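You operate a simulated robot arm through the tools that you are given. There is no shell and no other tool. Be economical: measure what you need, move in short steps, check, and stop when the job is done.

You run a simulated robot arm. Do the job below in one go: nothing can be reset, and whatever is moved stays where it is left.

JOB
Undo the silver valve cover's six bolts and lay it on the middle of its stand's shelf.
Fine: the spark plugs stay in the rack; the engine isn't turned.
Where things are to end (x, y in the base frame): silver valve cover within 50 mm of [720, -410].

Only the result counts: the job must be done as asked and must still hold three seconds after the hand-in. Knocking over, shifting, dropping, spilling or breaking anything else fails it. A push-on lid holds only when it is set on centred and level and pressed home; a screw cap is set on level and turned clockwise until tight.

ROBOT AND FRAMES
A 6-joint arm with a two-finger parallel gripper, fixed in place. Base frame: the origin is at the foot of the arm, x ahead of it, y to its left, z up. Units: mm, degrees, N and s.
With the tool pointing down near the work surface it reaches from about 100 to 740 mm from the base axis. Its first joint turns from -115.0 to 115.0 degrees. Payload 4.2 kg.
The tool frame sits at the grasp point between the pads (the TCP): z along the fingers, y along the line on which they close. The tips reach 23 mm beyond it. The gripper opens to 94 mm. The fingers are 38 mm wide and 10 mm thick; the gripper's body (54 by 96 mm) begins 39 mm behind the TCP.
Orientation is that of the tool frame in the base frame, as a unit quaternion [w, x, y, z]. With the fingers straight down and closing along the base's y, the tool's x points along the base's -x, its y along +y and its z along -z.

CONTROLS
- The arm moves only by the tool send_rows. Its argument "rows" is a list of rows, each a list of 7 numbers: the shift along the base's x, y, z in units of 250 mm (1.0 is 250 mm), then the turn, a rotation vector about the base's x, y, z in units of 90 degrees (1.0 is 90 degrees), then the opening, from 0 (shut) to 1 (fully open). In form: [[dx, dy, dz, ax, ay, az, gripper], ...]. A call has 1 to 20 rows; each row is the pose to reach, as a shift and turn from the pose commanded when the call began. A call with a number of a shift or a turn outside -1 to 1 is refused whole. Rows are played at 5 a second. More than 50 mm and 8.6 degrees between two rows, or a gripper value outside its range, and nothing of the call is played. A pose out of reach is approached as far as the arm can. The call stops where the force on the tool passes 40 N (or 10 N more than at its start, if that is more) or the arm is blocked; 0.2 s more then pass. The fingers move at their own pace (about 108 mm/s each) and stop on an object; they squeeze with about 30 N. The grip force told is the motor's: it shows also when the fingers shut on nothing. Time passes only in rows, and 0.2 s behind the last, so rows that repeat a pose let the fingers close. It gives the time, the measured TCP pose, the force on the tool (base axes), the opening and the grip force at its end, in the units of the frame above (readings bear some noise), with the torque about the TCP (base axes, N m) and any sound that the robot's microphone picked up, and new pictures: "views" is both (left out), scene, wrist or none.
- Cameras (640 x 400 px; columns grow to the right, rows downward): "scene" is fixed at [398.8, -499.8, 1907.2]; the picture's right is [0.90, -0.44, 0.00], its down [-0.32, -0.67, -0.67] and it looks along [0.29, 0.61, -0.74] (base axes); focal length 265 px, centre (320, 200). "wrist" rides on the gripper at [86, 16, -75] in the tool frame; the picture's right is [-0.18, 0.98, 0.00], its down [-0.58, -0.11, -0.81] and it looks along [-0.79, -0.15, 0.59] (tool axes); focal length 243 px, centre (320, 200). There is no depth. A picture from a camera that has moved, and an enlarged one, comes with that camera's place and axes in the base frame and with its lens.
- slide_trunk(by): slides the trunk up (or, below 0, down) by that many mm; the arm rides with it, the base frame stays. It gives what a move gives, with no picture.
- close_up(camera, box): a new picture of the part [left, top, right, bottom] of that camera's present view, enlarged. It takes no simulated time.
- finish_job(): hands the job in; it is judged then, once.

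Go step by step. Nothing tells you positions but the pictures and the camera data: compare them with the known pose of the tool, close in by small moves and look again before you grip or let go. The budget is 120 turns and 200 pictures, counting those below and the enlarged ones. Unless the task says otherwise, let go and move clear before handing in, and close with one line.

The tools are called after "Call:" by a JSON object that holds its "fn" and its "kwargs". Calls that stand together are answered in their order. send_rows: Moves the arm, as the interface text tells. Its arguments: {"type":"object","properties":{"rows":{"type":"array","items":{"type":"array","items":{"type":"number"}}},"views":{"type":"string","enum":["both","scene","wrist","none"]}},"required":["rows"]} The other tools are called the same way: slide_trunk (by) slides the trunk up or down; close_up (camera, box) takes an enlarged picture of a part of a camera's view; finish_job () hands the job in.

At the start:

```text
t: 0.0
eef_pos: [404.2, 162.1, 1551.2]
orientation: [-0.001, 0.0, 1.0, 0.0]
wrist_force: [0.1, 0.1, -0.3]
ft_torque: [0.02, 0.0, -0.01]
grip_width: 94.0
gripper_force: 0.0
trunk travel left (down, up): [-925.0, 65.0]
```

scene: 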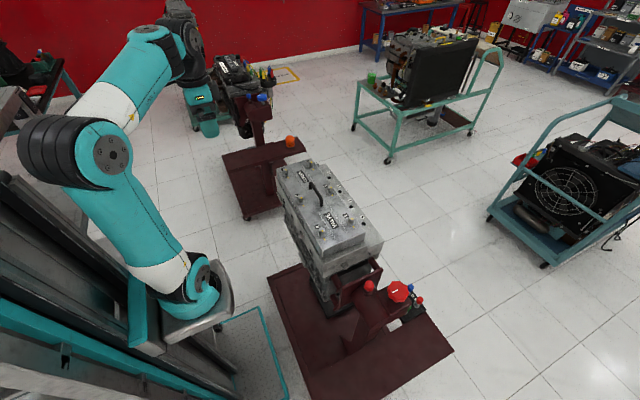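
wrist: 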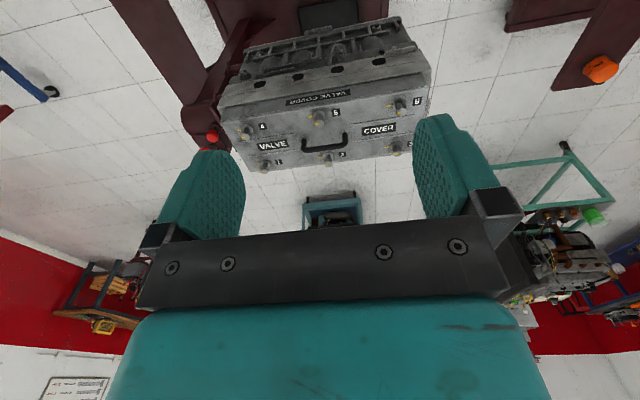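

I see an engine on a stand with a silver valve cover on top, with six numbered bolts and a handle. I'll enlarge the pictures to work out the details.

Call:
{"fn": "close_up", "kwargs": {"camera": "scene", "box": [250, 140, 410, 240]}}

Call:
{"fn": "close_up", "kwargs": {"camera": "wrist", "box": [180, 0, 460, 175]}}

Call:
{"fn": "close_up", "kwargs": {"camera": "scene", "box": [240, 240, 480, 390]}}

```text
4.00 times, centred on (330, 190) of scene
camera zoom: at [398.8, -499.8, 1907.2], right [0.9, -0.44, 0.0], down [-0.32, -0.67, -0.67], along [0.29, 0.61, -0.74], focal length 1060 px, centre (280, 240)
```

zoom: 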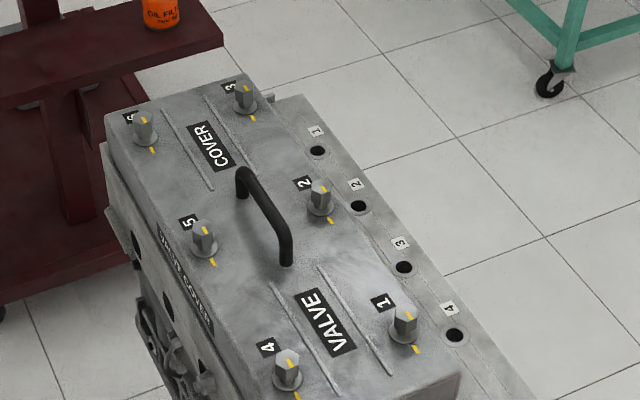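

```text
2.29 times, centred on (320, 88) of wrist
camera zoom: at [316.8, 178.8, 1627.1], right [0.18, 0.98, 0.0], down [0.58, -0.11, 0.81], along [0.79, -0.15, -0.59], focal length 555 px, centre (320, 457)
```

zoom: 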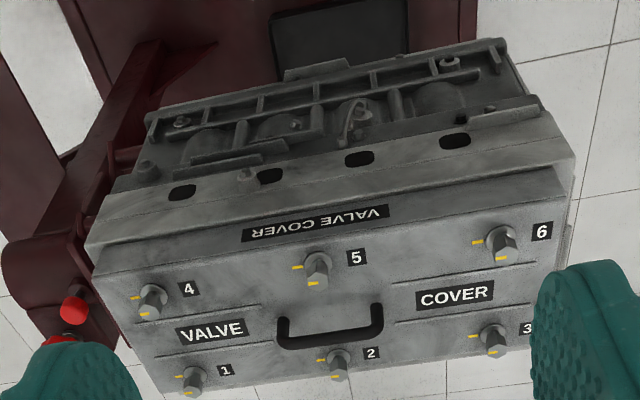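

```text
2.67 times, centred on (360, 315) of scene
camera zoom: at [398.8, -499.8, 1907.2], right [0.9, -0.44, 0.0], down [-0.32, -0.67, -0.67], along [0.29, 0.61, -0.74], focal length 707 px, centre (213, -107)
```

zoom: 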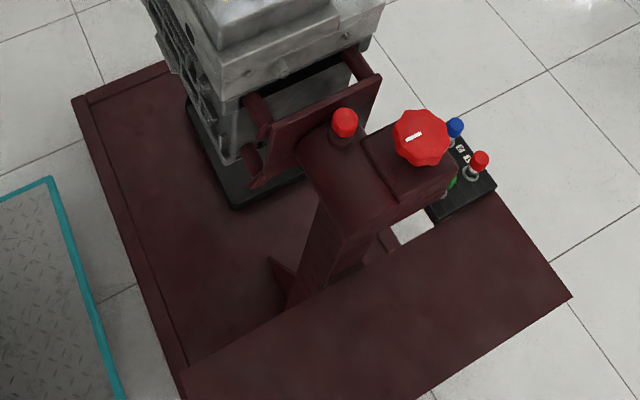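

Triangulating puts the cover's top at about z 1168, with bolts near x 625 and 740 and y −46, 120 and 288. The shelf is at about z 700. I'll move above bolt 5 for a closer look.

Call:
{"fn": "send_rows", "kwargs": {"rows": [[0.12, -0.02, -0.1, 0, 0, 0, 0.6], [0.24, -0.05, -0.2, 0, 0, 0, 0.6], [0.36, -0.07, -0.3, 0, 0, 0, 0.6], [0.48, -0.1, -0.4, 0, 0, 0, 0.6], [0.6, -0.12, -0.5, 0, 0, 0, 0.6], [0.72, -0.145, -0.6, 0, 0, 0, 0.6], [0.8, -0.17, -0.72, 0, 0, 0, 0.6], [0.872, -0.172, -0.88, 0, 0, 0, 0.6], [0.872, -0.172, -0.88, 0, 0, 0, 0.6]]}}

```text
t: 2.0
eef_pos: [624.6, 118.4, 1330.5]
orientation: [0.0, 0.001, 1.0, 0.0]
wrist_force: [-0.4, 0.5, 0.3]
ft_torque: [-0.01, 0.03, -0.02]
grip_width: 56.4
gripper_force: 0.0
trunk travel left (down, up): [-925.0, 65.0]
camera wrist: at [536.8, 135.6, 1405.0], right [0.18, 0.98, 0.0], down [0.58, -0.11, 0.81], along [0.79, -0.15, -0.59], focal length 243 px, centre (320, 200)
```

scene: 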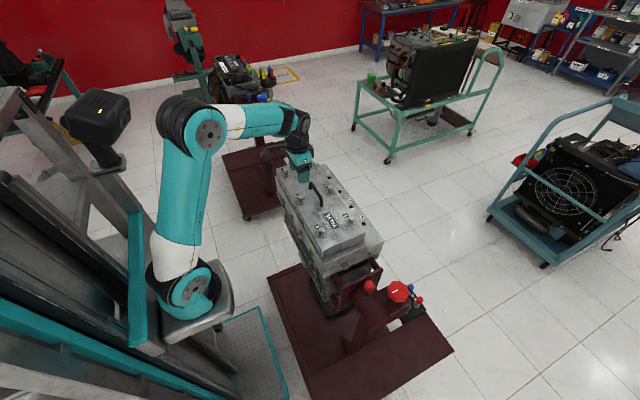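
wrist: 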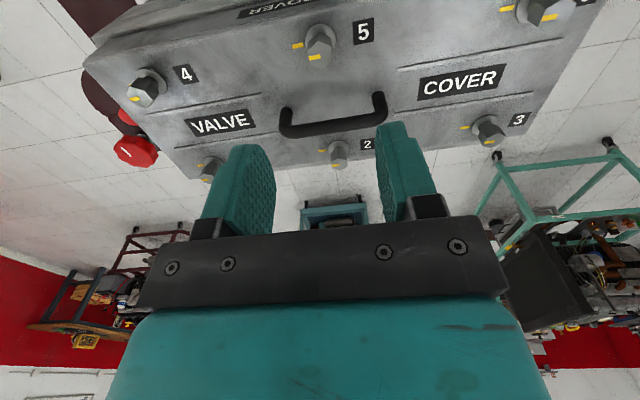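

The arm reaches this spot easily, and bolt 5 sits near (620, 118). I'll check the hex orientation and marks up close.

Call:
{"fn": "close_up", "kwargs": {"camera": "wrist", "box": [270, 0, 398, 80]}}

Call:
{"fn": "close_up", "kwargs": {"camera": "scene", "box": [310, 190, 374, 230]}}

```text
5.00 times, centred on (334, 40) of wrist
camera zoom: at [536.8, 135.6, 1405.0], right [0.18, 0.98, 0.0], down [0.58, -0.11, 0.81], along [0.79, -0.15, -0.59], focal length 1213 px, centre (250, 1000)
```

zoom: 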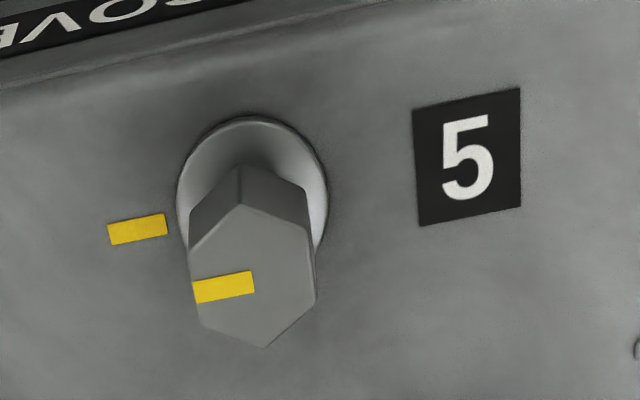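

```text
10.00 times, centred on (342, 210) of scene
camera zoom: at [398.8, -499.8, 1907.2], right [0.9, -0.44, 0.0], down [-0.32, -0.67, -0.67], along [0.29, 0.61, -0.74], focal length 2650 px, centre (100, 100)
```

zoom: 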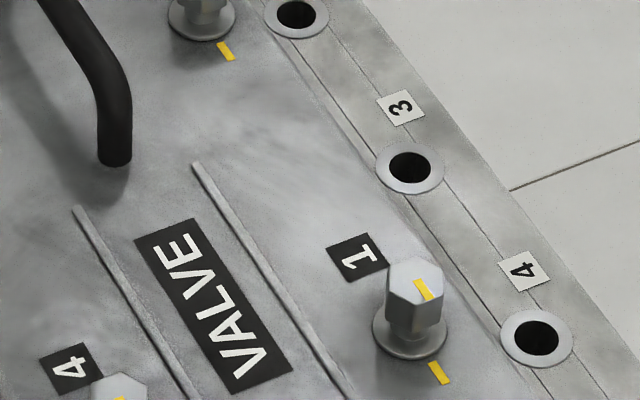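

Bolt 5's flats face ±y, with 20 mm across flats and the head from about z 1172 to 1197, so the current closing direction suits it. I'll go down and grip.

Call:
{"fn": "send_rows", "kwargs": {"rows": [[0, 0.002, -0.18, 0, 0, 0, 0.5], [0, 0.002, -0.36, 0, 0, 0, 0.5], [0, 0.002, -0.5, 0, 0, 0, 0.5], [0, 0.002, -0.54, 0, 0, 0, 0.5], [0, 0.002, -0.54, 0, 0, 0, 0], [0, 0.002, -0.54, 0, 0, 0, 0], [0, 0.002, -0.54, 0, 0, 0, 0]], "views": "wrist"}}

```text
t: 3.6
eef_pos: [623.3, 119.5, 1198.9]
orientation: [0.0, -0.001, 1.0, 0.001]
wrist_force: [-0.2, 10.3, 0.4]
ft_torque: [0.18, -0.65, 0.01]
grip_width: 18.5
gripper_force: 30.1
trunk travel left (down, up): [-925.0, 65.0]
camera wrist: at [534.9, 136.2, 1272.9], right [0.18, 0.98, 0.0], down [0.58, -0.11, 0.81], along [0.79, -0.15, -0.59], focal length 243 px, centre (320, 200)
```

wrist: 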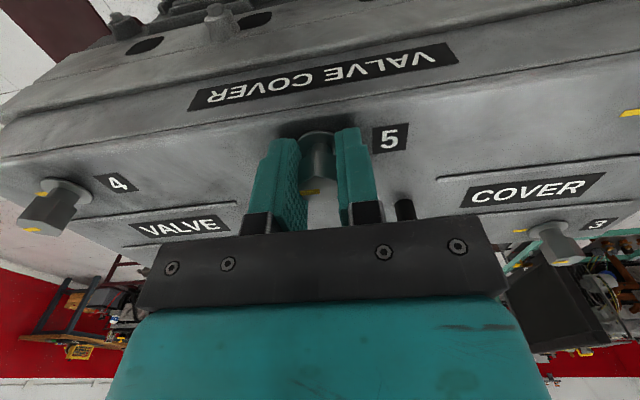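

It's gripped at 18.5 mm. I'll turn it counter-clockwise (+z) by 90° and watch the torque and sound.

Call:
{"fn": "send_rows", "kwargs": {"rows": [[0, 0.004, 0, 0, 0, 0.09, 0], [0, 0.004, 0, 0, 0, 0.18, 0], [0, 0.004, 0, 0, 0, 0.27, 0], [0, 0.004, 0, 0, 0, 0.36, 0], [0, 0.004, 0, 0, 0, 0.45, 0], [0, 0.004, 0, 0, 0, 0.54, 0], [0, 0.004, 0, 0, 0, 0.63, 0], [0, 0.004, 0, 0, 0, 0.72, 0], [0, 0.004, 0, 0, 0, 0.81, 0], [0, 0.004, 0, 0, 0, 0.9, 0], [0, 0.004, 0, 0, 0, 1, 0]], "views": "wrist"}}

```text
refused: row 11 steps farther than a row can; nothing moved
```

Call:
{"fn": "send_rows", "kwargs": {"rows": [[0, 0.004, 0, 0, 0, 0.09, 0], [0, 0.004, 0, 0, 0, 0.18, 0], [0, 0.004, 0, 0, 0, 0.27, 0], [0, 0.004, 0, 0, 0, 0.36, 0], [0, 0.004, 0, 0, 0, 0.45, 0], [0, 0.004, 0, 0, 0, 0.54, 0], [0, 0.004, 0, 0, 0, 0.63, 0], [0, 0.004, 0, 0, 0, 0.72, 0], [0, 0.004, 0, 0, 0, 0.81, 0], [0, 0.004, 0, 0, 0, 0.9, 0], [0, 0.004, 0, 0, 0, 0.99, 0]], "views": "wrist"}}

```text
t: 6.0
eef_pos: [622.2, 120.5, 1197.7]
orientation: [-0.001, -0.702, 0.712, 0.0]
wrist_force: [-3.9, -2.5, 15.5]
ft_torque: [-0.43, -0.4, -0.13]
grip_width: 18.7
gripper_force: 29.7
trunk travel left (down, up): [-925.0, 65.0]
camera wrist: at [603.4, 34.6, 1272.7], right [-0.98, 0.2, 0.0], down [0.12, 0.58, 0.81], along [0.16, 0.79, -0.59], focal length 243 px, centre (320, 200)
```

wrist: 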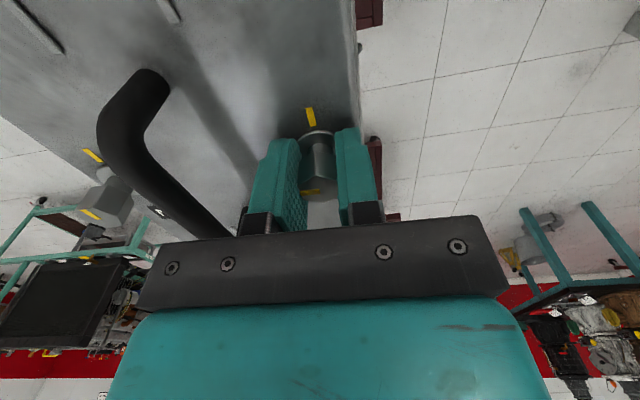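

The bolt turned with the gripper and is pushing up slightly, as it would on a thread. I'll continue another 90° with a slight rise.

Call:
{"fn": "send_rows", "kwargs": {"rows": [[0, 0, 0.004, 0, 0, 0.09, 0], [0, 0, 0.005, 0, 0, 0.18, 0], [0, 0, 0.006, 0, 0, 0.27, 0], [0, 0, 0.007, 0, 0, 0.36, 0], [0, 0, 0.008, 0, 0, 0.45, 0], [0, 0, 0.009, 0, 0, 0.54, 0], [0, 0, 0.01, 0, 0, 0.63, 0], [0, 0, 0.011, 0, 0, 0.72, 0], [0, 0, 0.012, 0, 0, 0.81, 0], [0, 0, 0.012, 0, 0, 0.9, 0], [0, 0, 0.012, 0, 0, 0.99, 0]], "views": "wrist"}}

```text
t: 8.4
eef_pos: [621.9, 120.8, 1199.7]
orientation: [0.001, 1.0, -0.015, 0.0]
wrist_force: [-5.0, -6.1, -15.4]
ft_torque: [0.07, 0.07, -0.04]
grip_width: 19.0
gripper_force: 29.4
trunk travel left (down, up): [-925.0, 65.0]
camera wrist: at [707.5, 101.9, 1274.4], right [-0.21, -0.98, 0.0], down [-0.58, 0.13, 0.81], along [-0.79, 0.17, -0.59], focal length 243 px, centre (320, 200)
```

wrist: 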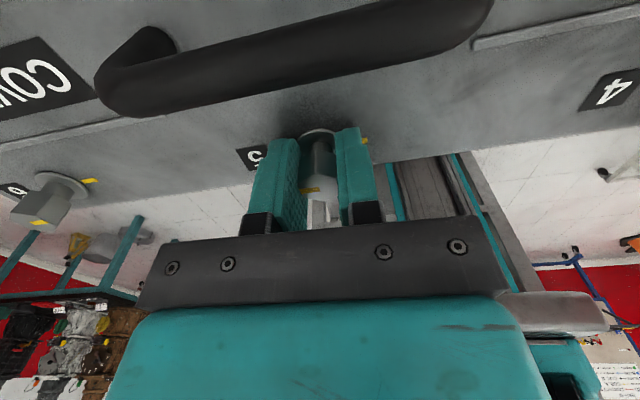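

It's still turning. I'll continue +90° at constant height.

Call:
{"fn": "send_rows", "kwargs": {"rows": [[0, 0, 0, 0, 0, 0.09, 0], [0, 0, 0, 0, 0, 0.18, 0], [0, 0, 0, 0, 0, 0.27, 0], [0, 0, 0, 0, 0, 0.36, 0], [0, 0, 0, 0, 0, 0.45, 0], [0, 0, 0, 0, 0, 0.54, 0], [0, 0, 0, 0, 0, 0.63, 0], [0, 0, 0, 0, 0, 0.72, 0], [0, 0, 0, 0, 0, 0.81, 0], [0, 0, 0, 0, 0, 0.9, 0], [0, 0, 0, 0, 0, 0.99, 0]], "views": "wrist"}}

```text
t: 9.3
eef_pos: [622.8, 120.6, 1201.6]
orientation: [0.007, 0.982, 0.189, 0.003]
wrist_force: [5.8, -18.1, 0.1]
ft_torque: [0.01, -0.08, 0.02]
grip_width: 19.2
gripper_force: 30.2
out of reach, approached as far as the arm can: row 4
trunk travel left (down, up): [-925.0, 65.0]
stopped in row 4: the force on the tool passed its limit at 66 N (the readings are from after the stop); the commanded pose is now the measured one
camera wrist: at [706.8, 138.9, 1276.7], right [0.19, -0.98, 0.02], down [-0.59, -0.1, 0.8], along [-0.79, -0.16, -0.6], focal length 243 px, centre (320, 200)
```

wrist: 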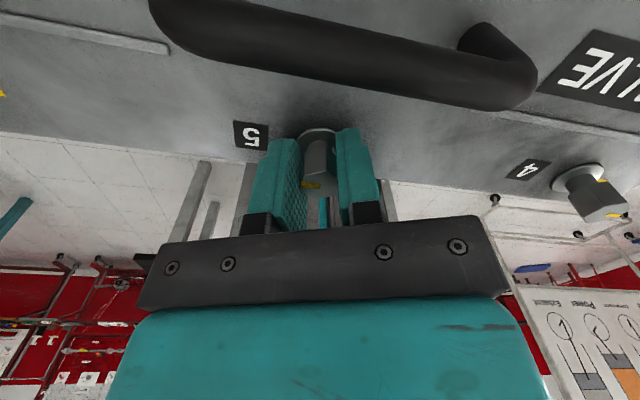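

The wrist joint reached its limit about 200° from the start. I'll release, rise and inspect the bolt.

Call:
{"fn": "send_rows", "kwargs": {"rows": [[0, 0, 0, 0, 0, 0, 0.5], [0, 0, 0, 0, 0, 0, 0.5], [0, 0, 0.15, 0, 0, -0.08, 0.5], [0, 0, 0.3, 0, 0, -0.16, 0.5], [0, 0, 0.4, 0, 0, -0.2, 0.5]], "views": "both"}}

Call:
{"fn": "close_up", "kwargs": {"camera": "wrist", "box": [240, 20, 400, 120]}}

```text
t: 10.5
eef_pos: [621.4, 124.0, 1301.9]
orientation: [0.007, 0.999, 0.035, 0.001]
wrist_force: [-0.9, 0.1, 0.8]
ft_torque: [0.02, 0.01, 0.0]
grip_width: 46.9
gripper_force: 0.0
trunk travel left (down, up): [-925.0, 65.0]
camera wrist: at [708.1, 115.3, 1376.6], right [-0.12, -0.99, 0.01], down [-0.59, 0.08, 0.8], along [-0.8, 0.08, -0.6], focal length 243 px, centre (320, 200)
```

scene: 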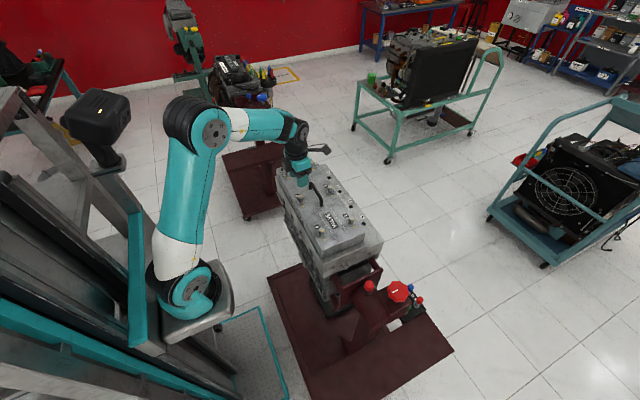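
wrist: 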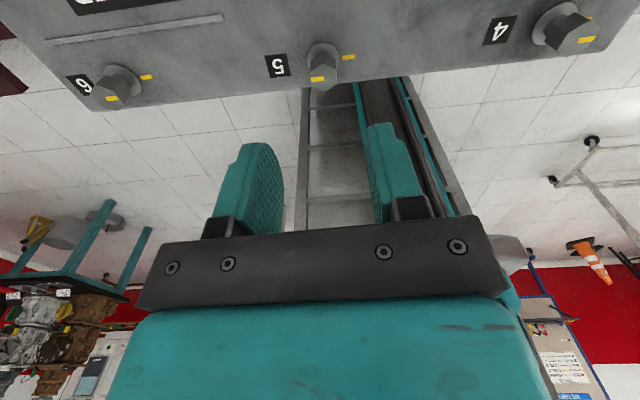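

```text
4.00 times, centred on (320, 70) of wrist
camera zoom: at [708.1, 115.3, 1376.6], right [-0.12, -0.99, 0.01], down [-0.59, 0.08, 0.8], along [-0.8, 0.08, -0.6], focal length 970 px, centre (320, 720)
```

zoom: 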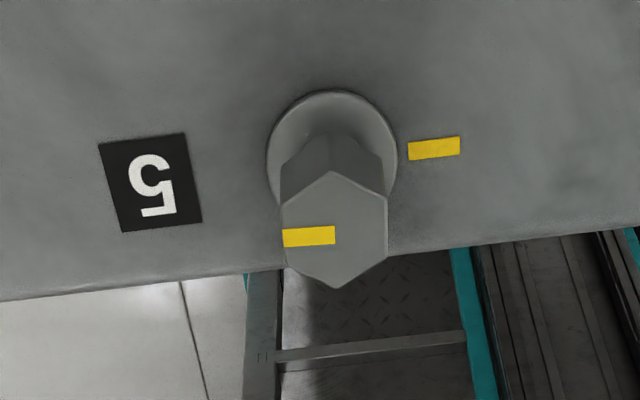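

The head mark is now opposite its cover mark, so bolt 5 has turned about 180°. I'll straighten the tool, unwind the wrist and try a further turn.

Call:
{"fn": "send_rows", "kwargs": {"rows": [[0.004, -0.014, 0, 0.009, 0, -0.044, 0.5], [0.004, -0.014, 0, 0.009, 0, -0.044, 0.5]], "views": "none"}}

Call:
{"fn": "send_rows", "kwargs": {"rows": [[0, 0, 0, 0, 0, -0.09, 0.5], [0, 0, 0, 0, 0, -0.18, 0.5], [0, 0, 0, 0, 0, -0.27, 0.5], [0, 0, 0, 0, 0, -0.36, 0.5], [0, 0, 0, 0, 0, -0.45, 0.5], [0, 0, 0, 0, 0, -0.54, 0.5], [0, 0, 0, 0, 0, -0.63, 0.5], [0, 0, 0, 0, 0, -0.72, 0.5], [0, 0, 0, 0, 0, -0.81, 0.5], [0, 0, 0, 0, 0, -0.9, 0.5], [0, 0, 0, 0, 0, -0.98, 0.5], [0, 0, 0, 0, 0, -1, 0.5]], "views": "none"}}

Call:
{"fn": "send_rows", "kwargs": {"rows": [[0, 0, 0, 0, 0, -0.09, 0.5], [0, 0, 0, 0, 0, -0.18, 0.5], [0, 0, 0, 0, 0, -0.27, 0.5], [0, 0, 0, 0, 0, -0.36, 0.5], [0, 0, 0, 0, 0, -0.45, 0.5], [0, 0, 0, 0, 0, -0.54, 0.5], [0, 0, 0, 0, 0, -0.63, 0.5], [0, 0, 0, 0, 0, -0.72, 0.5], [0, 0, 0, 0, 0, -0.81, 0.5], [0, 0, 0, 0, 0, -0.9, 0.5], [0, 0, 0, 0, 0, -0.98, 0.5], [0, 0, 0, 0, 0, -1, 0.5], [0, 0, 0, 0, 0, -1, 0.5]], "views": "wrist"}}

Call:
{"fn": "close_up", "kwargs": {"camera": "wrist", "box": [270, 0, 398, 80]}}

```text
t: 11.1
eef_pos: [622.9, 120.0, 1300.7]
orientation: [0.0, 1.0, 0.001, 0.001]
wrist_force: [0.1, -0.9, 0.6]
ft_torque: [0.05, 0.01, 0.02]
grip_width: 47.1
gripper_force: 0.0
trunk travel left (down, up): [-925.0, 65.0]
```

```text
t: 13.7
eef_pos: [621.3, 120.5, 1302.4]
orientation: [-0.001, -0.707, 0.707, -0.002]
wrist_force: [-0.1, -0.3, -0.5]
ft_torque: [0.01, 0.02, 0.01]
grip_width: 46.8
gripper_force: 0.0
trunk travel left (down, up): [-925.0, 65.0]
```

```text
t: 16.5
eef_pos: [621.7, 120.6, 1302.2]
orientation: [-0.003, -0.001, 1.0, 0.0]
wrist_force: [-0.5, 0.6, 1.1]
ft_torque: [0.03, 0.0, -0.03]
grip_width: 46.9
gripper_force: 0.0
trunk travel left (down, up): [-925.0, 65.0]
camera wrist: at [534.7, 137.4, 1376.9], right [0.18, 0.98, 0.0], down [0.59, -0.11, 0.8], along [0.79, -0.15, -0.59], focal length 243 px, centre (320, 200)
```

wrist: 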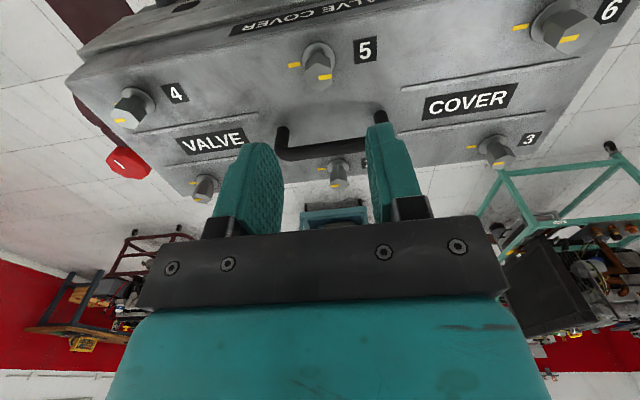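

```text
5.00 times, centred on (334, 40) of wrist
camera zoom: at [534.7, 137.4, 1376.9], right [0.18, 0.98, 0.0], down [0.59, -0.11, 0.8], along [0.79, -0.15, -0.59], focal length 1213 px, centre (250, 1000)
```

zoom: 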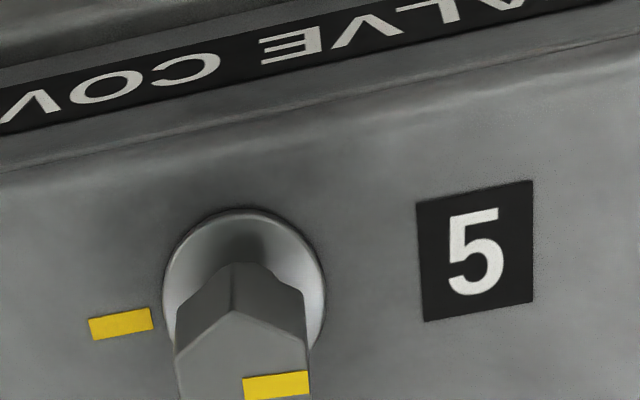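

The bolt is seen at 180° in the aligned view. I'll go down, regrip and turn another 180°.

Call:
{"fn": "send_rows", "kwargs": {"rows": [[0, 0, -0.15, 0, 0, 0, 0.5], [0, 0, -0.3, 0, 0, 0, 0.5], [0, 0, -0.408, 0, 0, 0, 0.5], [0, 0, -0.408, 0, 0, 0, 0], [0, 0, -0.408, 0, 0, 0, 0], [0, 0, -0.408, 0, 0, 0, 0], [0, 0, -0.408, 0, 0, 0.09, 0], [0, 0, -0.408, 0, 0, 0.18, 0], [0, 0, -0.408, 0, 0, 0.27, 0], [0, 0, -0.408, 0, 0, 0.36, 0], [0, 0, -0.408, 0, 0, 0.45, 0], [0, 0, -0.408, 0, 0, 0.54, 0], [0, 0, -0.408, 0, 0, 0.63, 0], [0, 0, -0.408, 0, 0, 0.72, 0], [0, 0, -0.408, 0, 0, 0.81, 0], [0, 0, -0.408, 0, 0, 0.9, 0], [0, 0, -0.408, 0, 0, 0.98, 0], [0, 0, -0.408, 0, 0, 1, 0]], "views": "wrist"}}

```text
t: 20.3
eef_pos: [622.3, 121.0, 1200.4]
orientation: [0.002, 0.709, -0.705, 0.001]
wrist_force: [3.4, -0.8, -1.3]
ft_torque: [0.03, -0.12, -0.21]
grip_width: 18.8
gripper_force: 29.8
trunk travel left (down, up): [-925.0, 65.0]
camera wrist: at [604.8, 35.1, 1274.9], right [-0.98, 0.18, 0.0], down [0.11, 0.58, 0.8], along [0.14, 0.79, -0.59], focal length 243 px, centre (320, 200)
```

wrist: 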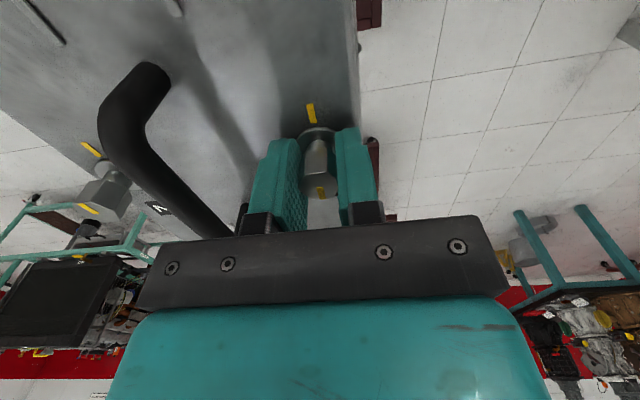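

Call:
{"fn": "close_up", "kwargs": {"camera": "wrist", "box": [256, 90, 384, 210]}}

```text
3.33 times, centred on (320, 150) of wrist
camera zoom: at [604.8, 35.1, 1274.9], right [-0.98, 0.18, 0.0], down [0.11, 0.58, 0.8], along [0.14, 0.79, -0.59], focal length 809 px, centre (320, 367)
```

zoom: 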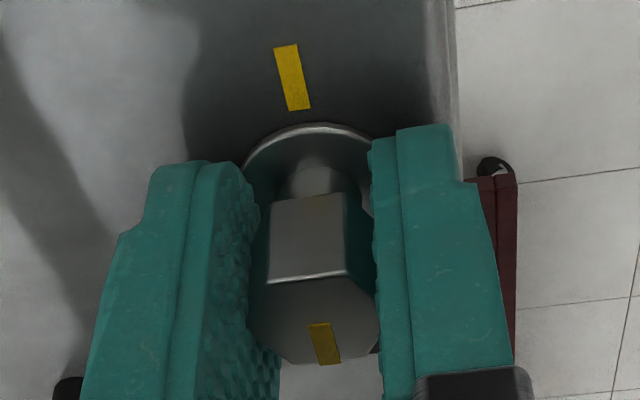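

The head mark stayed at +y while the gripper slipped around, and the neck now shows. So bolt 5 has a stop at 180° and is undone. Next I'll release and travel to bolt 4 while unwinding the wrist.

Call:
{"fn": "send_rows", "kwargs": {"rows": [[0, 0, 0, 0, 0, 0, 0.5], [0, 0, 0, 0, 0, 0, 0.5], [0, 0, 0.15, 0, 0, -0.03, 0.5], [0, 0, 0.3, 0, 0, -0.11, 0.5], [0, -0.05, 0.4, 0, 0, -0.2, 0.5], [0, -0.15, 0.4, 0, 0, -0.29, 0.5], [0, -0.25, 0.4, 0, 0, -0.38, 0.5], [0, -0.35, 0.4, 0, 0, -0.47, 0.5], [0, -0.45, 0.4, 0, 0, -0.56, 0.5], [0.006, -0.55, 0.4, 0, 0, -0.65, 0.5], [0.012, -0.6, 0.4, 0, 0, -0.74, 0.5], [0.012, -0.664, 0.4, 0, 0, -0.83, 0.5], [0.012, -0.664, 0.4, 0, 0, -0.92, 0.5], [0.012, -0.664, 0.4, 0, 0, -1, 0.5], [0.012, -0.664, 0.4, 0, 0, -1, 0.5]], "views": "wrist"}}

Call:
{"fn": "close_up", "kwargs": {"camera": "wrist", "box": [240, 0, 400, 100]}}

```text
t: 23.5
eef_pos: [625.5, -45.2, 1300.9]
orientation: [-0.003, 0.0, 1.0, 0.0]
wrist_force: [0.4, 0.3, 1.1]
ft_torque: [0.02, 0.01, 0.02]
grip_width: 47.0
gripper_force: 0.0
trunk travel left (down, up): [-925.0, 65.0]
camera wrist: at [537.5, -29.0, 1375.4], right [0.18, 0.98, 0.0], down [0.59, -0.11, 0.8], along [0.79, -0.15, -0.6], focal length 243 px, centre (320, 200)
```

wrist: 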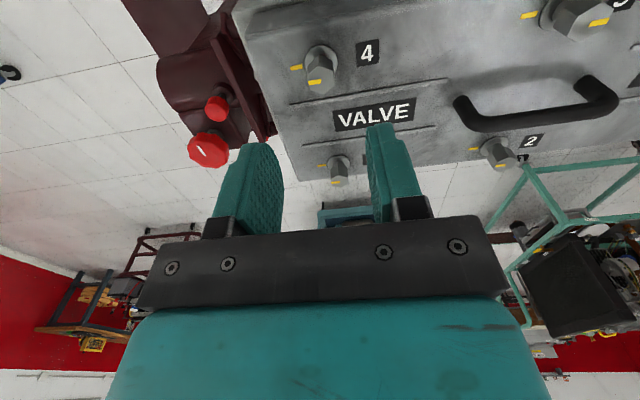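

```text
4.00 times, centred on (320, 50) of wrist
camera zoom: at [537.5, -29.0, 1375.4], right [0.18, 0.98, 0.0], down [0.59, -0.11, 0.8], along [0.79, -0.15, -0.6], focal length 970 px, centre (320, 800)
```

zoom: 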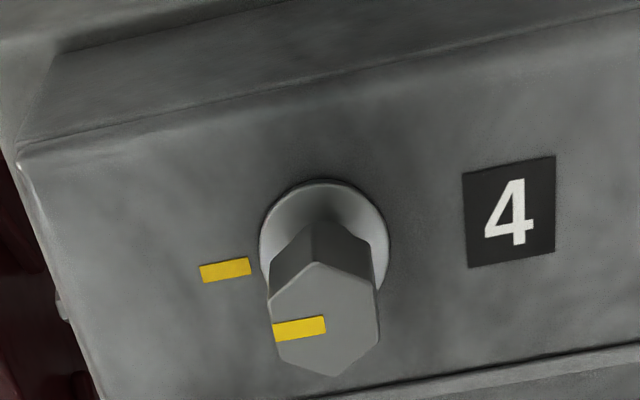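

Bolt 4 is near (625.5, −44.3). I'll use tool yaw −60° to +120° to stay away from the wrist limit, then grip and turn 180°.

Call:
{"fn": "send_rows", "kwargs": {"rows": [[0, 0.003, -0.06, 0, 0, -0.095, 0.5], [0, 0.003, -0.12, 0, 0, -0.19, 0.5], [0, 0.003, -0.16, 0, 0, -0.285, 0.5], [0, 0.003, -0.16, 0, 0, -0.38, 0.5], [0, 0.003, -0.16, 0, 0, -0.475, 0.5], [0, 0.003, -0.2, 0, 0, -0.57, 0.5], [0, 0.003, -0.3, 0, 0, -0.667, 0.5], [0, 0.003, -0.412, 0, 0, -0.667, 0.5], [0, 0.003, -0.412, 0, 0, -0.667, 0.5], [0, 0.003, -0.412, 0, 0, -0.667, 0], [0, 0.003, -0.412, 0, 0, -0.667, 0], [0, 0.003, -0.412, 0, 0, -0.667, 0]], "views": "wrist"}}

```text
refused: row 7 steps farther than a row can; nothing moved
```

Call:
{"fn": "send_rows", "kwargs": {"rows": [[0, 0.003, -0.06, 0, 0, -0.095, 0.5], [0, 0.003, -0.12, 0, 0, -0.19, 0.5], [0, 0.003, -0.16, 0, 0, -0.285, 0.5], [0, 0.003, -0.16, 0, 0, -0.38, 0.5], [0, 0.003, -0.16, 0, 0, -0.475, 0.5], [0, 0.003, -0.2, 0, 0, -0.57, 0.5], [0, 0.003, -0.3, 0, 0, -0.66, 0.5], [0, 0.003, -0.412, 0, 0, -0.667, 0.5], [0, 0.003, -0.412, 0, 0, -0.667, 0.5], [0, 0.003, -0.412, 0, 0, -0.667, 0], [0, 0.003, -0.412, 0, 0, -0.667, 0], [0, 0.003, -0.412, 0, 0, -0.667, 0]], "views": "wrist"}}

```text
t: 26.1
eef_pos: [625.4, -42.8, 1198.0]
orientation: [0.001, 0.499, 0.867, 0.003]
wrist_force: [8.2, 1.7, 28.4]
ft_torque: [0.03, -0.05, 0.02]
grip_width: 18.7
gripper_force: 29.8
trunk travel left (down, up): [-925.0, 65.0]
camera wrist: at [594.8, 38.9, 1272.8], right [0.94, 0.33, 0.0], down [0.2, -0.56, 0.8], along [0.27, -0.76, -0.59], focal length 243 px, centre (320, 200)
```

wrist: 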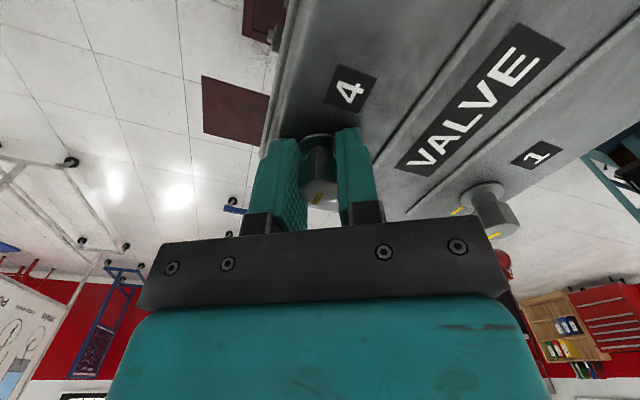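

The fingers press down on the flange slightly, so I'll ease up a little while turning.

Call:
{"fn": "send_rows", "kwargs": {"rows": [[0, 0, 0.006, 0, 0, 0, 0], [0, 0, 0.008, 0, 0, 0.09, 0], [0, 0, 0.008, 0, 0, 0.18, 0], [0, 0, 0.009, 0, 0, 0.27, 0], [0, 0, 0.01, 0, 0, 0.36, 0], [0, 0, 0.01, 0, 0, 0.45, 0], [0, 0, 0.011, 0, 0, 0.54, 0], [0, 0, 0.011, 0, 0, 0.63, 0], [0, 0, 0.012, 0, 0, 0.72, 0], [0, 0, 0.012, 0, 0, 0.81, 0], [0, 0, 0.013, 0, 0, 0.9, 0], [0, 0, 0.014, 0, 0, 0.98, 0], [0, 0, 0.014, 0, 0, 1, 0]], "views": "wrist"}}

Call:
{"fn": "send_rows", "kwargs": {"rows": [[0, 0, 0, 0, 0, 0.09, 0], [0, 0, 0.001, 0, 0, 0.18, 0], [0, 0, 0.001, 0, 0, 0.27, 0], [0, 0, 0.002, 0, 0, 0.36, 0], [0, 0, 0.002, 0, 0, 0.45, 0], [0, 0, 0.003, 0, 0, 0.54, 0], [0, 0, 0.003, 0, 0, 0.63, 0], [0, 0, 0.004, 0, 0, 0.72, 0], [0, 0, 0.004, 0, 0, 0.81, 0], [0, 0, 0.005, 0, 0, 0.9, 0], [0, 0, 0.006, 0, 0, 0.98, 0], [0, 0, 0.006, 0, 0, 1, 0]], "views": "wrist"}}

Call:
{"fn": "close_up", "kwargs": {"camera": "wrist", "box": [256, 90, 384, 210]}}

```text
t: 28.9
eef_pos: [624.6, -45.7, 1199.1]
orientation: [-0.005, -0.261, 0.965, 0.0]
wrist_force: [1.3, -6.7, -16.3]
ft_torque: [0.0, -0.14, -0.02]
grip_width: 19.1
gripper_force: 30.4
trunk travel left (down, up): [-925.0, 65.0]
camera wrist: at [541.8, -74.3, 1273.9], right [-0.34, 0.94, 0.0], down [0.56, 0.2, 0.8], along [0.75, 0.27, -0.6], focal length 243 px, centre (320, 200)
```

wrist: 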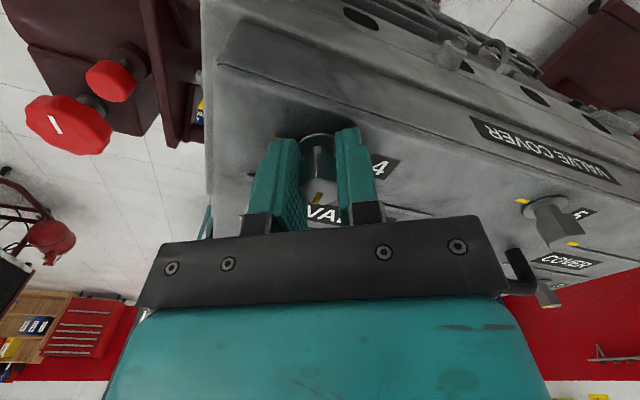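

```text
t: 31.5
eef_pos: [625.5, -44.7, 1200.8]
orientation: [0.001, 0.867, -0.498, 0.002]
wrist_force: [10.0, -9.5, -11.7]
ft_torque: [0.03, -0.07, -0.06]
grip_width: 18.9
gripper_force: 29.9
trunk travel left (down, up): [-925.0, 65.0]
camera wrist: at [654.5, -127.3, 1275.8], right [-0.94, -0.34, 0.0], down [-0.2, 0.56, 0.8], along [-0.27, 0.76, -0.59], focal length 243 px, centre (320, 200)
```

wrist: 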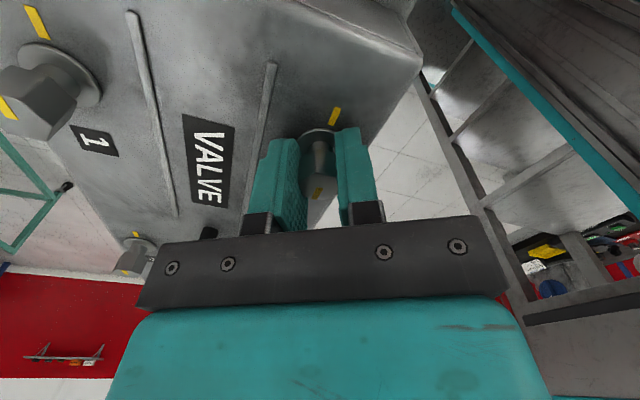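

```text
3.33 times, centred on (320, 150) of wrist
camera zoom: at [654.5, -127.3, 1275.8], right [-0.94, -0.34, 0.0], down [-0.2, 0.56, 0.8], along [-0.27, 0.76, -0.59], focal length 809 px, centre (320, 367)
```

zoom: 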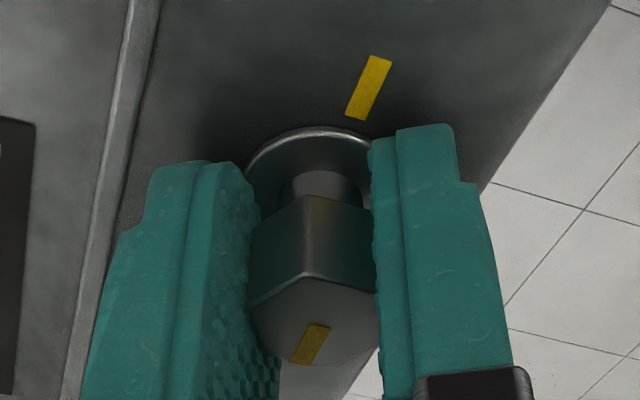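

Bolt 4's head mark is now opposite its cover mark, so it's undone. I'll nudge it to its stop, release, and travel to bolt 1 while unwinding.

Call:
{"fn": "send_rows", "kwargs": {"rows": [[0, 0, 0, 0, 0, 0.06, 0], [0, 0, 0, 0, 0, 0.06, 0.5], [0, 0, 0, 0, 0, 0.06, 0.5], [0, 0, 0.16, 0, 0, 0.04, 0.5], [0, 0, 0.3, 0, 0, -0.05, 0.5], [0, 0, 0.4, 0, 0, -0.14, 0.5], [0.1, 0, 0.4, 0, 0, -0.23, 0.5], [0.2, 0, 0.4, 0, 0, -0.32, 0.5], [0.3, 0, 0.4, 0, 0, -0.41, 0.5], [0.4, 0, 0.4, 0, 0, -0.5, 0.5], [0.456, 0, 0.4, 0, 0, -0.59, 0.5], [0.456, 0, 0.4, 0, 0, -0.68, 0.5], [0.456, 0, 0.4, 0, 0, -0.77, 0.5], [0.456, 0, 0.4, 0, 0, -0.86, 0.5], [0.456, 0, 0.4, 0, 0, -0.95, 0.5], [0.456, 0, 0.4, 0, 0, -1, 0.5]], "views": "none"}}

Call:
{"fn": "send_rows", "kwargs": {"rows": [[0, 0, 0, 0, 0, -0.09, 0.5], [0, 0, 0, 0, 0, -0.18, 0.5], [0, 0, 0, 0, 0, -0.27, 0.5], [0, 0, 0, 0, 0, -0.36, 0.5], [0, 0, 0, 0, 0, -0.45, 0.5], [0, 0, 0, 0, 0, -0.54, 0.5], [0, 0, 0, 0, 0, -0.63, 0.5], [0, 0, 0, 0, 0, -0.72, 0.5], [0, 0, 0, 0, 0, -0.81, 0.5], [0, 0, 0, 0, 0, -0.9, 0.5], [0, 0, 0, 0, 0, -0.98, 0.5], [0, 0, 0, 0, 0, -1, 0.5], [0, 0, 0, 0, 0, -1, 0.5]], "views": "wrist"}}

Call:
{"fn": "close_up", "kwargs": {"camera": "wrist", "box": [240, 0, 400, 100]}}

```text
t: 34.9
eef_pos: [739.2, -44.8, 1300.9]
orientation: [-0.003, -0.259, 0.966, 0.0]
wrist_force: [-1.3, 0.3, -0.3]
ft_torque: [0.03, -0.01, 0.02]
grip_width: 47.0
gripper_force: 0.0
trunk travel left (down, up): [-925.0, 65.0]
```

```text
t: 37.7
eef_pos: [738.7, -44.3, 1302.4]
orientation: [-0.003, 0.5, 0.866, 0.001]
wrist_force: [-0.7, -0.4, 0.3]
ft_torque: [0.0, 0.01, 0.02]
grip_width: 47.0
gripper_force: 0.1
trunk travel left (down, up): [-925.0, 65.0]
camera wrist: at [708.4, 38.0, 1376.9], right [0.94, 0.33, 0.0], down [0.2, -0.56, 0.8], along [0.27, -0.76, -0.59], focal length 243 px, centre (320, 200)
```

wrist: 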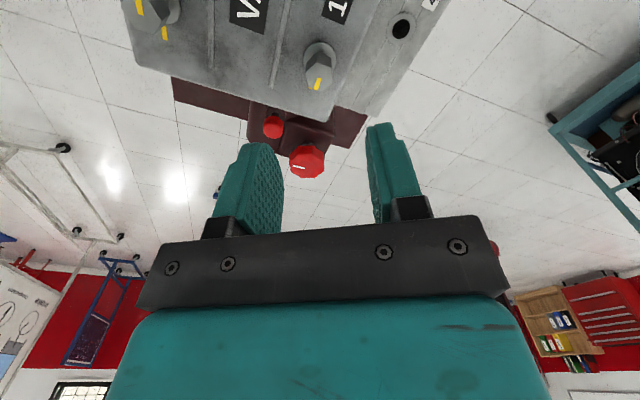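

```text
4.00 times, centred on (320, 50) of wrist
camera zoom: at [708.4, 38.0, 1376.9], right [0.94, 0.33, 0.0], down [0.2, -0.56, 0.8], along [0.27, -0.76, -0.59], focal length 970 px, centre (320, 800)
```

zoom: 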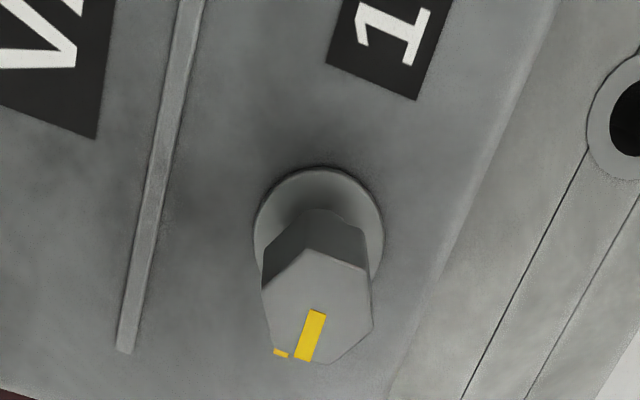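

Bolt 1 is centred under the tool. I'll go down, grip and turn 180°.

Call:
{"fn": "send_rows", "kwargs": {"rows": [[0, -0.002, -0.18, 0, 0, 0, 0.5], [0, -0.002, -0.36, 0, 0, 0, 0.5], [0, -0.002, -0.408, 0, 0, 0, 0.5], [0, -0.002, -0.408, 0, 0, 0, 0], [0, -0.002, -0.408, 0, 0, 0, 0], [0, -0.002, -0.408, 0, 0, 0, 0], [0, -0.002, -0.404, 0, 0, 0.09, 0], [0, -0.002, -0.404, 0, 0, 0.18, 0], [0, -0.002, -0.404, 0, 0, 0.27, 0], [0, -0.002, -0.404, 0, 0, 0.36, 0], [0, -0.002, -0.403, 0, 0, 0.45, 0], [0, -0.002, -0.403, 0, 0, 0.54, 0], [0, -0.002, -0.403, 0, 0, 0.63, 0], [0, -0.002, -0.402, 0, 0, 0.72, 0], [0, -0.002, -0.402, 0, 0, 0.81, 0], [0, -0.002, -0.4, 0, 0, 0.9, 0], [0, -0.002, -0.4, 0, 0, 0.98, 0], [0, -0.002, -0.4, 0, 0, 1, 0]], "views": "none"}}

Call:
{"fn": "send_rows", "kwargs": {"rows": [[0, 0, 0, 0, 0, 0.09, 0], [0, 0, 0.001, 0, 0, 0.18, 0], [0, 0, 0.001, 0, 0, 0.27, 0], [0, 0, 0.002, 0, 0, 0.36, 0], [0, 0, 0.002, 0, 0, 0.45, 0], [0, 0, 0.003, 0, 0, 0.54, 0], [0, 0, 0.003, 0, 0, 0.63, 0], [0, 0, 0.004, 0, 0, 0.72, 0], [0, 0, 0.004, 0, 0, 0.81, 0], [0, 0, 0.005, 0, 0, 0.9, 0], [0, 0, 0.006, 0, 0, 0.98, 0], [0, 0, 0.006, 0, 0, 1, 0]], "views": "wrist"}}

Call:
{"fn": "close_up", "kwargs": {"camera": "wrist", "box": [256, 90, 384, 210]}}

```text
t: 41.5
eef_pos: [738.9, -43.9, 1200.1]
orientation: [-0.003, -0.262, 0.965, 0.0]
wrist_force: [-8.8, 8.7, -16.2]
ft_torque: [0.02, -0.16, -0.01]
grip_width: 19.1
gripper_force: 29.7
trunk travel left (down, up): [-925.0, 65.0]
```

```text
t: 44.1
eef_pos: [739.1, -44.4, 1202.0]
orientation: [0.002, 0.867, -0.499, 0.001]
wrist_force: [-11.3, 5.9, -13.1]
ft_torque: [0.02, -0.02, -0.02]
grip_width: 19.0
gripper_force: 30.3
trunk travel left (down, up): [-925.0, 65.0]
camera wrist: at [767.0, -127.0, 1278.0], right [-0.94, -0.34, 0.0], down [-0.2, 0.56, 0.8], along [-0.27, 0.76, -0.59], focal length 243 px, centre (320, 200)
```

wrist: 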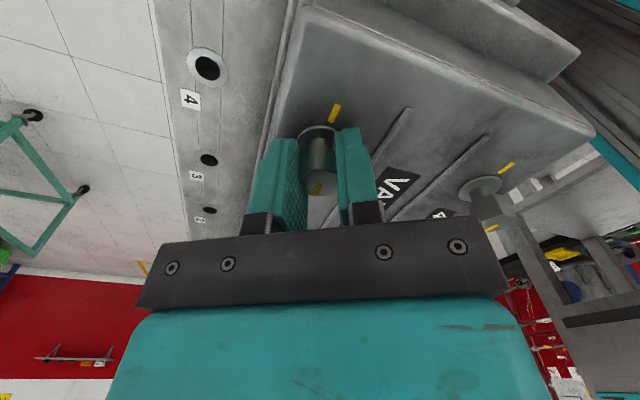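

```text
3.33 times, centred on (320, 150) of wrist
camera zoom: at [767.0, -127.0, 1278.0], right [-0.94, -0.34, 0.0], down [-0.2, 0.56, 0.8], along [-0.27, 0.76, -0.59], focal length 809 px, centre (320, 367)
```

zoom: 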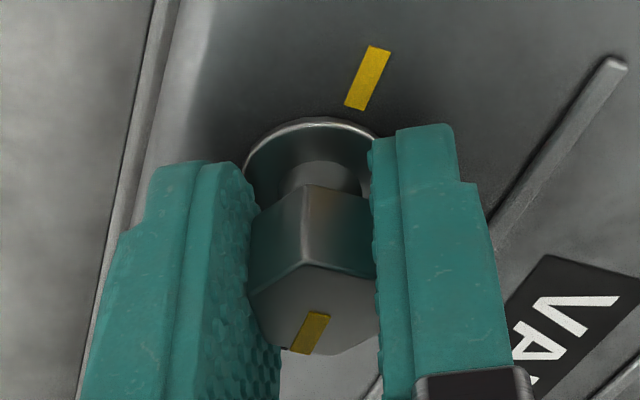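

Bolt 1 is undone. Next I'll travel to bolt 2 near (739, 121) while unwinding.

Call:
{"fn": "send_rows", "kwargs": {"rows": [[0, 0, 0, 0, 0, 0.06, 0], [0, 0, 0, 0, 0, 0.06, 0.5], [0, 0, 0, 0, 0, 0.06, 0.5], [0, 0, 0.16, 0, 0, 0.04, 0.5], [0, 0, 0.3, 0, 0, -0.05, 0.5], [0, 0, 0.4, 0, 0, -0.14, 0.5], [0, 0.1, 0.4, 0, 0, -0.23, 0.5], [0, 0.2, 0.4, 0, 0, -0.32, 0.5], [0, 0.3, 0.4, 0, 0, -0.41, 0.5], [0, 0.4, 0.4, 0, 0, -0.5, 0.5], [0, 0.5, 0.4, 0, 0, -0.59, 0.5], [0, 0.6, 0.4, 0, 0, -0.68, 0.5], [0, 0.66, 0.4, 0, 0, -0.77, 0.5], [0, 0.66, 0.4, 0, 0, -0.86, 0.5], [0, 0.66, 0.4, 0, 0, -0.95, 0.5], [0, 0.66, 0.4, 0, 0, -1, 0.5]], "views": "none"}}

Call:
{"fn": "send_rows", "kwargs": {"rows": [[0, 0, 0, 0, 0, -0.09, 0.5], [0, 0, 0, 0, 0, -0.18, 0.5], [0, 0, 0, 0, 0, -0.27, 0.5], [0, 0, 0, 0, 0, -0.36, 0.5], [0, 0, 0, 0, 0, -0.45, 0.5], [0, 0, 0, 0, 0, -0.54, 0.5], [0, 0, 0, 0, 0, -0.63, 0.5], [0, 0, 0, 0, 0, -0.72, 0.5], [0, 0, 0, 0, 0, -0.81, 0.5], [0, 0, 0, 0, 0, -0.9, 0.5], [0, 0, 0, 0, 0, -0.98, 0.5], [0, 0, 0, 0, 0, -1, 0.5], [0, 0, 0, 0, 0, -1, 0.5]], "views": "wrist"}}

Call:
{"fn": "close_up", "kwargs": {"camera": "wrist", "box": [240, 0, 400, 100]}}

```text
t: 47.5
eef_pos: [739.6, 120.5, 1303.8]
orientation: [-0.002, -0.259, 0.966, -0.001]
wrist_force: [0.4, -0.2, 0.8]
ft_torque: [-0.04, -0.02, 0.0]
grip_width: 47.1
gripper_force: 0.1
trunk travel left (down, up): [-925.0, 65.0]
```

```text
t: 50.3
eef_pos: [738.8, 119.2, 1303.2]
orientation: [-0.002, 0.499, 0.867, 0.002]
wrist_force: [-0.5, 0.2, 0.4]
ft_torque: [-0.02, 0.01, 0.01]
grip_width: 47.2
gripper_force: 0.1
trunk travel left (down, up): [-925.0, 65.0]
camera wrist: at [708.8, 203.1, 1378.3], right [0.94, 0.33, 0.0], down [0.2, -0.56, 0.8], along [0.27, -0.76, -0.59], focal length 243 px, centre (320, 200)
```

wrist: 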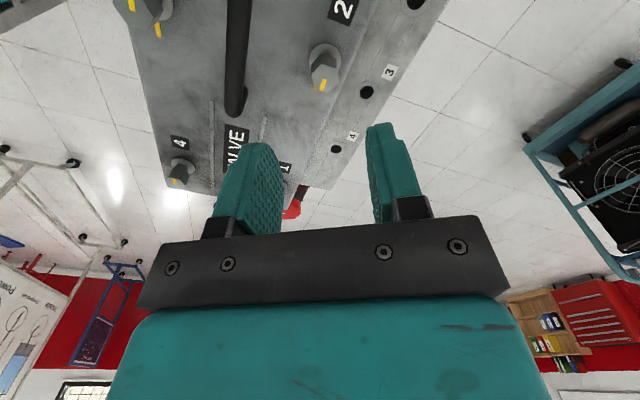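

```text
4.00 times, centred on (320, 50) of wrist
camera zoom: at [708.8, 203.1, 1378.3], right [0.94, 0.33, 0.0], down [0.2, -0.56, 0.8], along [0.27, -0.76, -0.59], focal length 970 px, centre (320, 800)
```

zoom: 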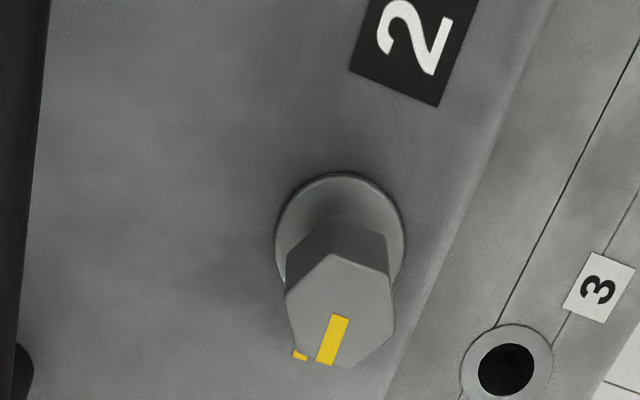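

Bolt 2 is about 4 mm further out in x. I'll correct for that, go down, grip and turn.

Call:
{"fn": "send_rows", "kwargs": {"rows": [[0.016, 0, -0.18, 0, 0, 0, 0.5], [0.016, 0, -0.36, 0, 0, 0, 0.5], [0.016, 0, -0.412, 0, 0, 0, 0.5], [0.016, 0, -0.412, 0, 0, 0, 0], [0.016, 0, -0.412, 0, 0, 0, 0], [0.016, 0, -0.412, 0, 0, 0, 0], [0.016, 0, -0.408, 0, 0, 0.09, 0], [0.016, 0, -0.408, 0, 0, 0.18, 0], [0.016, 0, -0.408, 0, 0, 0.27, 0], [0.016, 0, -0.408, 0, 0, 0.36, 0], [0.016, 0, -0.407, 0, 0, 0.45, 0], [0.016, 0, -0.407, 0, 0, 0.54, 0], [0.016, 0, -0.407, 0, 0, 0.63, 0], [0.016, 0, -0.406, 0, 0, 0.72, 0], [0.016, 0, -0.406, 0, 0, 0.81, 0], [0.016, 0, -0.404, 0, 0, 0.9, 0], [0.016, 0, -0.404, 0, 0, 0.98, 0], [0.016, 0, -0.404, 0, 0, 1, 0]], "views": "none"}}

Call:
{"fn": "send_rows", "kwargs": {"rows": [[0, 0, 0, 0, 0, 0.09, 0], [0, 0, 0.001, 0, 0, 0.18, 0], [0, 0, 0.001, 0, 0, 0.27, 0], [0, 0, 0.002, 0, 0, 0.36, 0], [0, 0, 0.002, 0, 0, 0.45, 0], [0, 0, 0.003, 0, 0, 0.54, 0], [0, 0, 0.003, 0, 0, 0.63, 0], [0, 0, 0.004, 0, 0, 0.72, 0], [0, 0, 0.004, 0, 0, 0.81, 0], [0, 0, 0.005, 0, 0, 0.9, 0], [0, 0, 0.006, 0, 0, 0.98, 0], [0, 0, 0.006, 0, 0, 1, 0]], "views": "wrist"}}

Call:
{"fn": "close_up", "kwargs": {"camera": "wrist", "box": [256, 90, 384, 210]}}

```text
t: 54.1
eef_pos: [743.0, 120.1, 1202.2]
orientation: [-0.003, -0.261, 0.965, -0.002]
wrist_force: [5.7, 0.5, -16.2]
ft_torque: [-0.18, -0.21, -0.01]
grip_width: 19.0
gripper_force: 30.4
trunk travel left (down, up): [-925.0, 65.0]
```

```text
t: 56.7
eef_pos: [741.9, 120.8, 1203.0]
orientation: [0.002, 0.867, -0.499, 0.002]
wrist_force: [-12.4, 5.9, -13.1]
ft_torque: [0.08, 0.02, -0.09]
grip_width: 18.9
gripper_force: 30.5
trunk travel left (down, up): [-925.0, 65.0]
camera wrist: at [771.4, 38.5, 1278.3], right [-0.94, -0.34, 0.0], down [-0.2, 0.56, 0.8], along [-0.27, 0.76, -0.6], focal length 243 px, centre (320, 200)
```

wrist: 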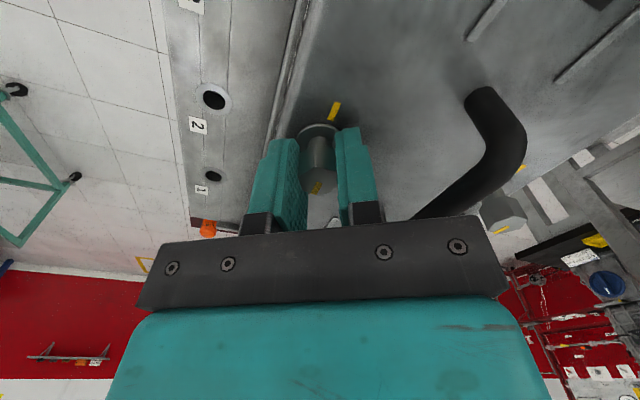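

```text
3.33 times, centred on (320, 150) of wrist
camera zoom: at [771.4, 38.5, 1278.3], right [-0.94, -0.34, 0.0], down [-0.2, 0.56, 0.8], along [-0.27, 0.76, -0.6], focal length 809 px, centre (320, 367)
```

zoom: 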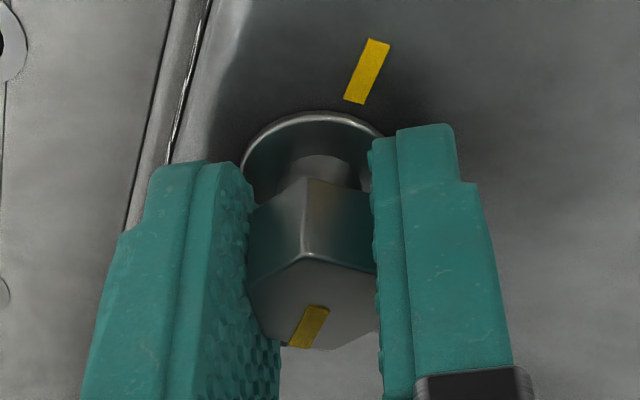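

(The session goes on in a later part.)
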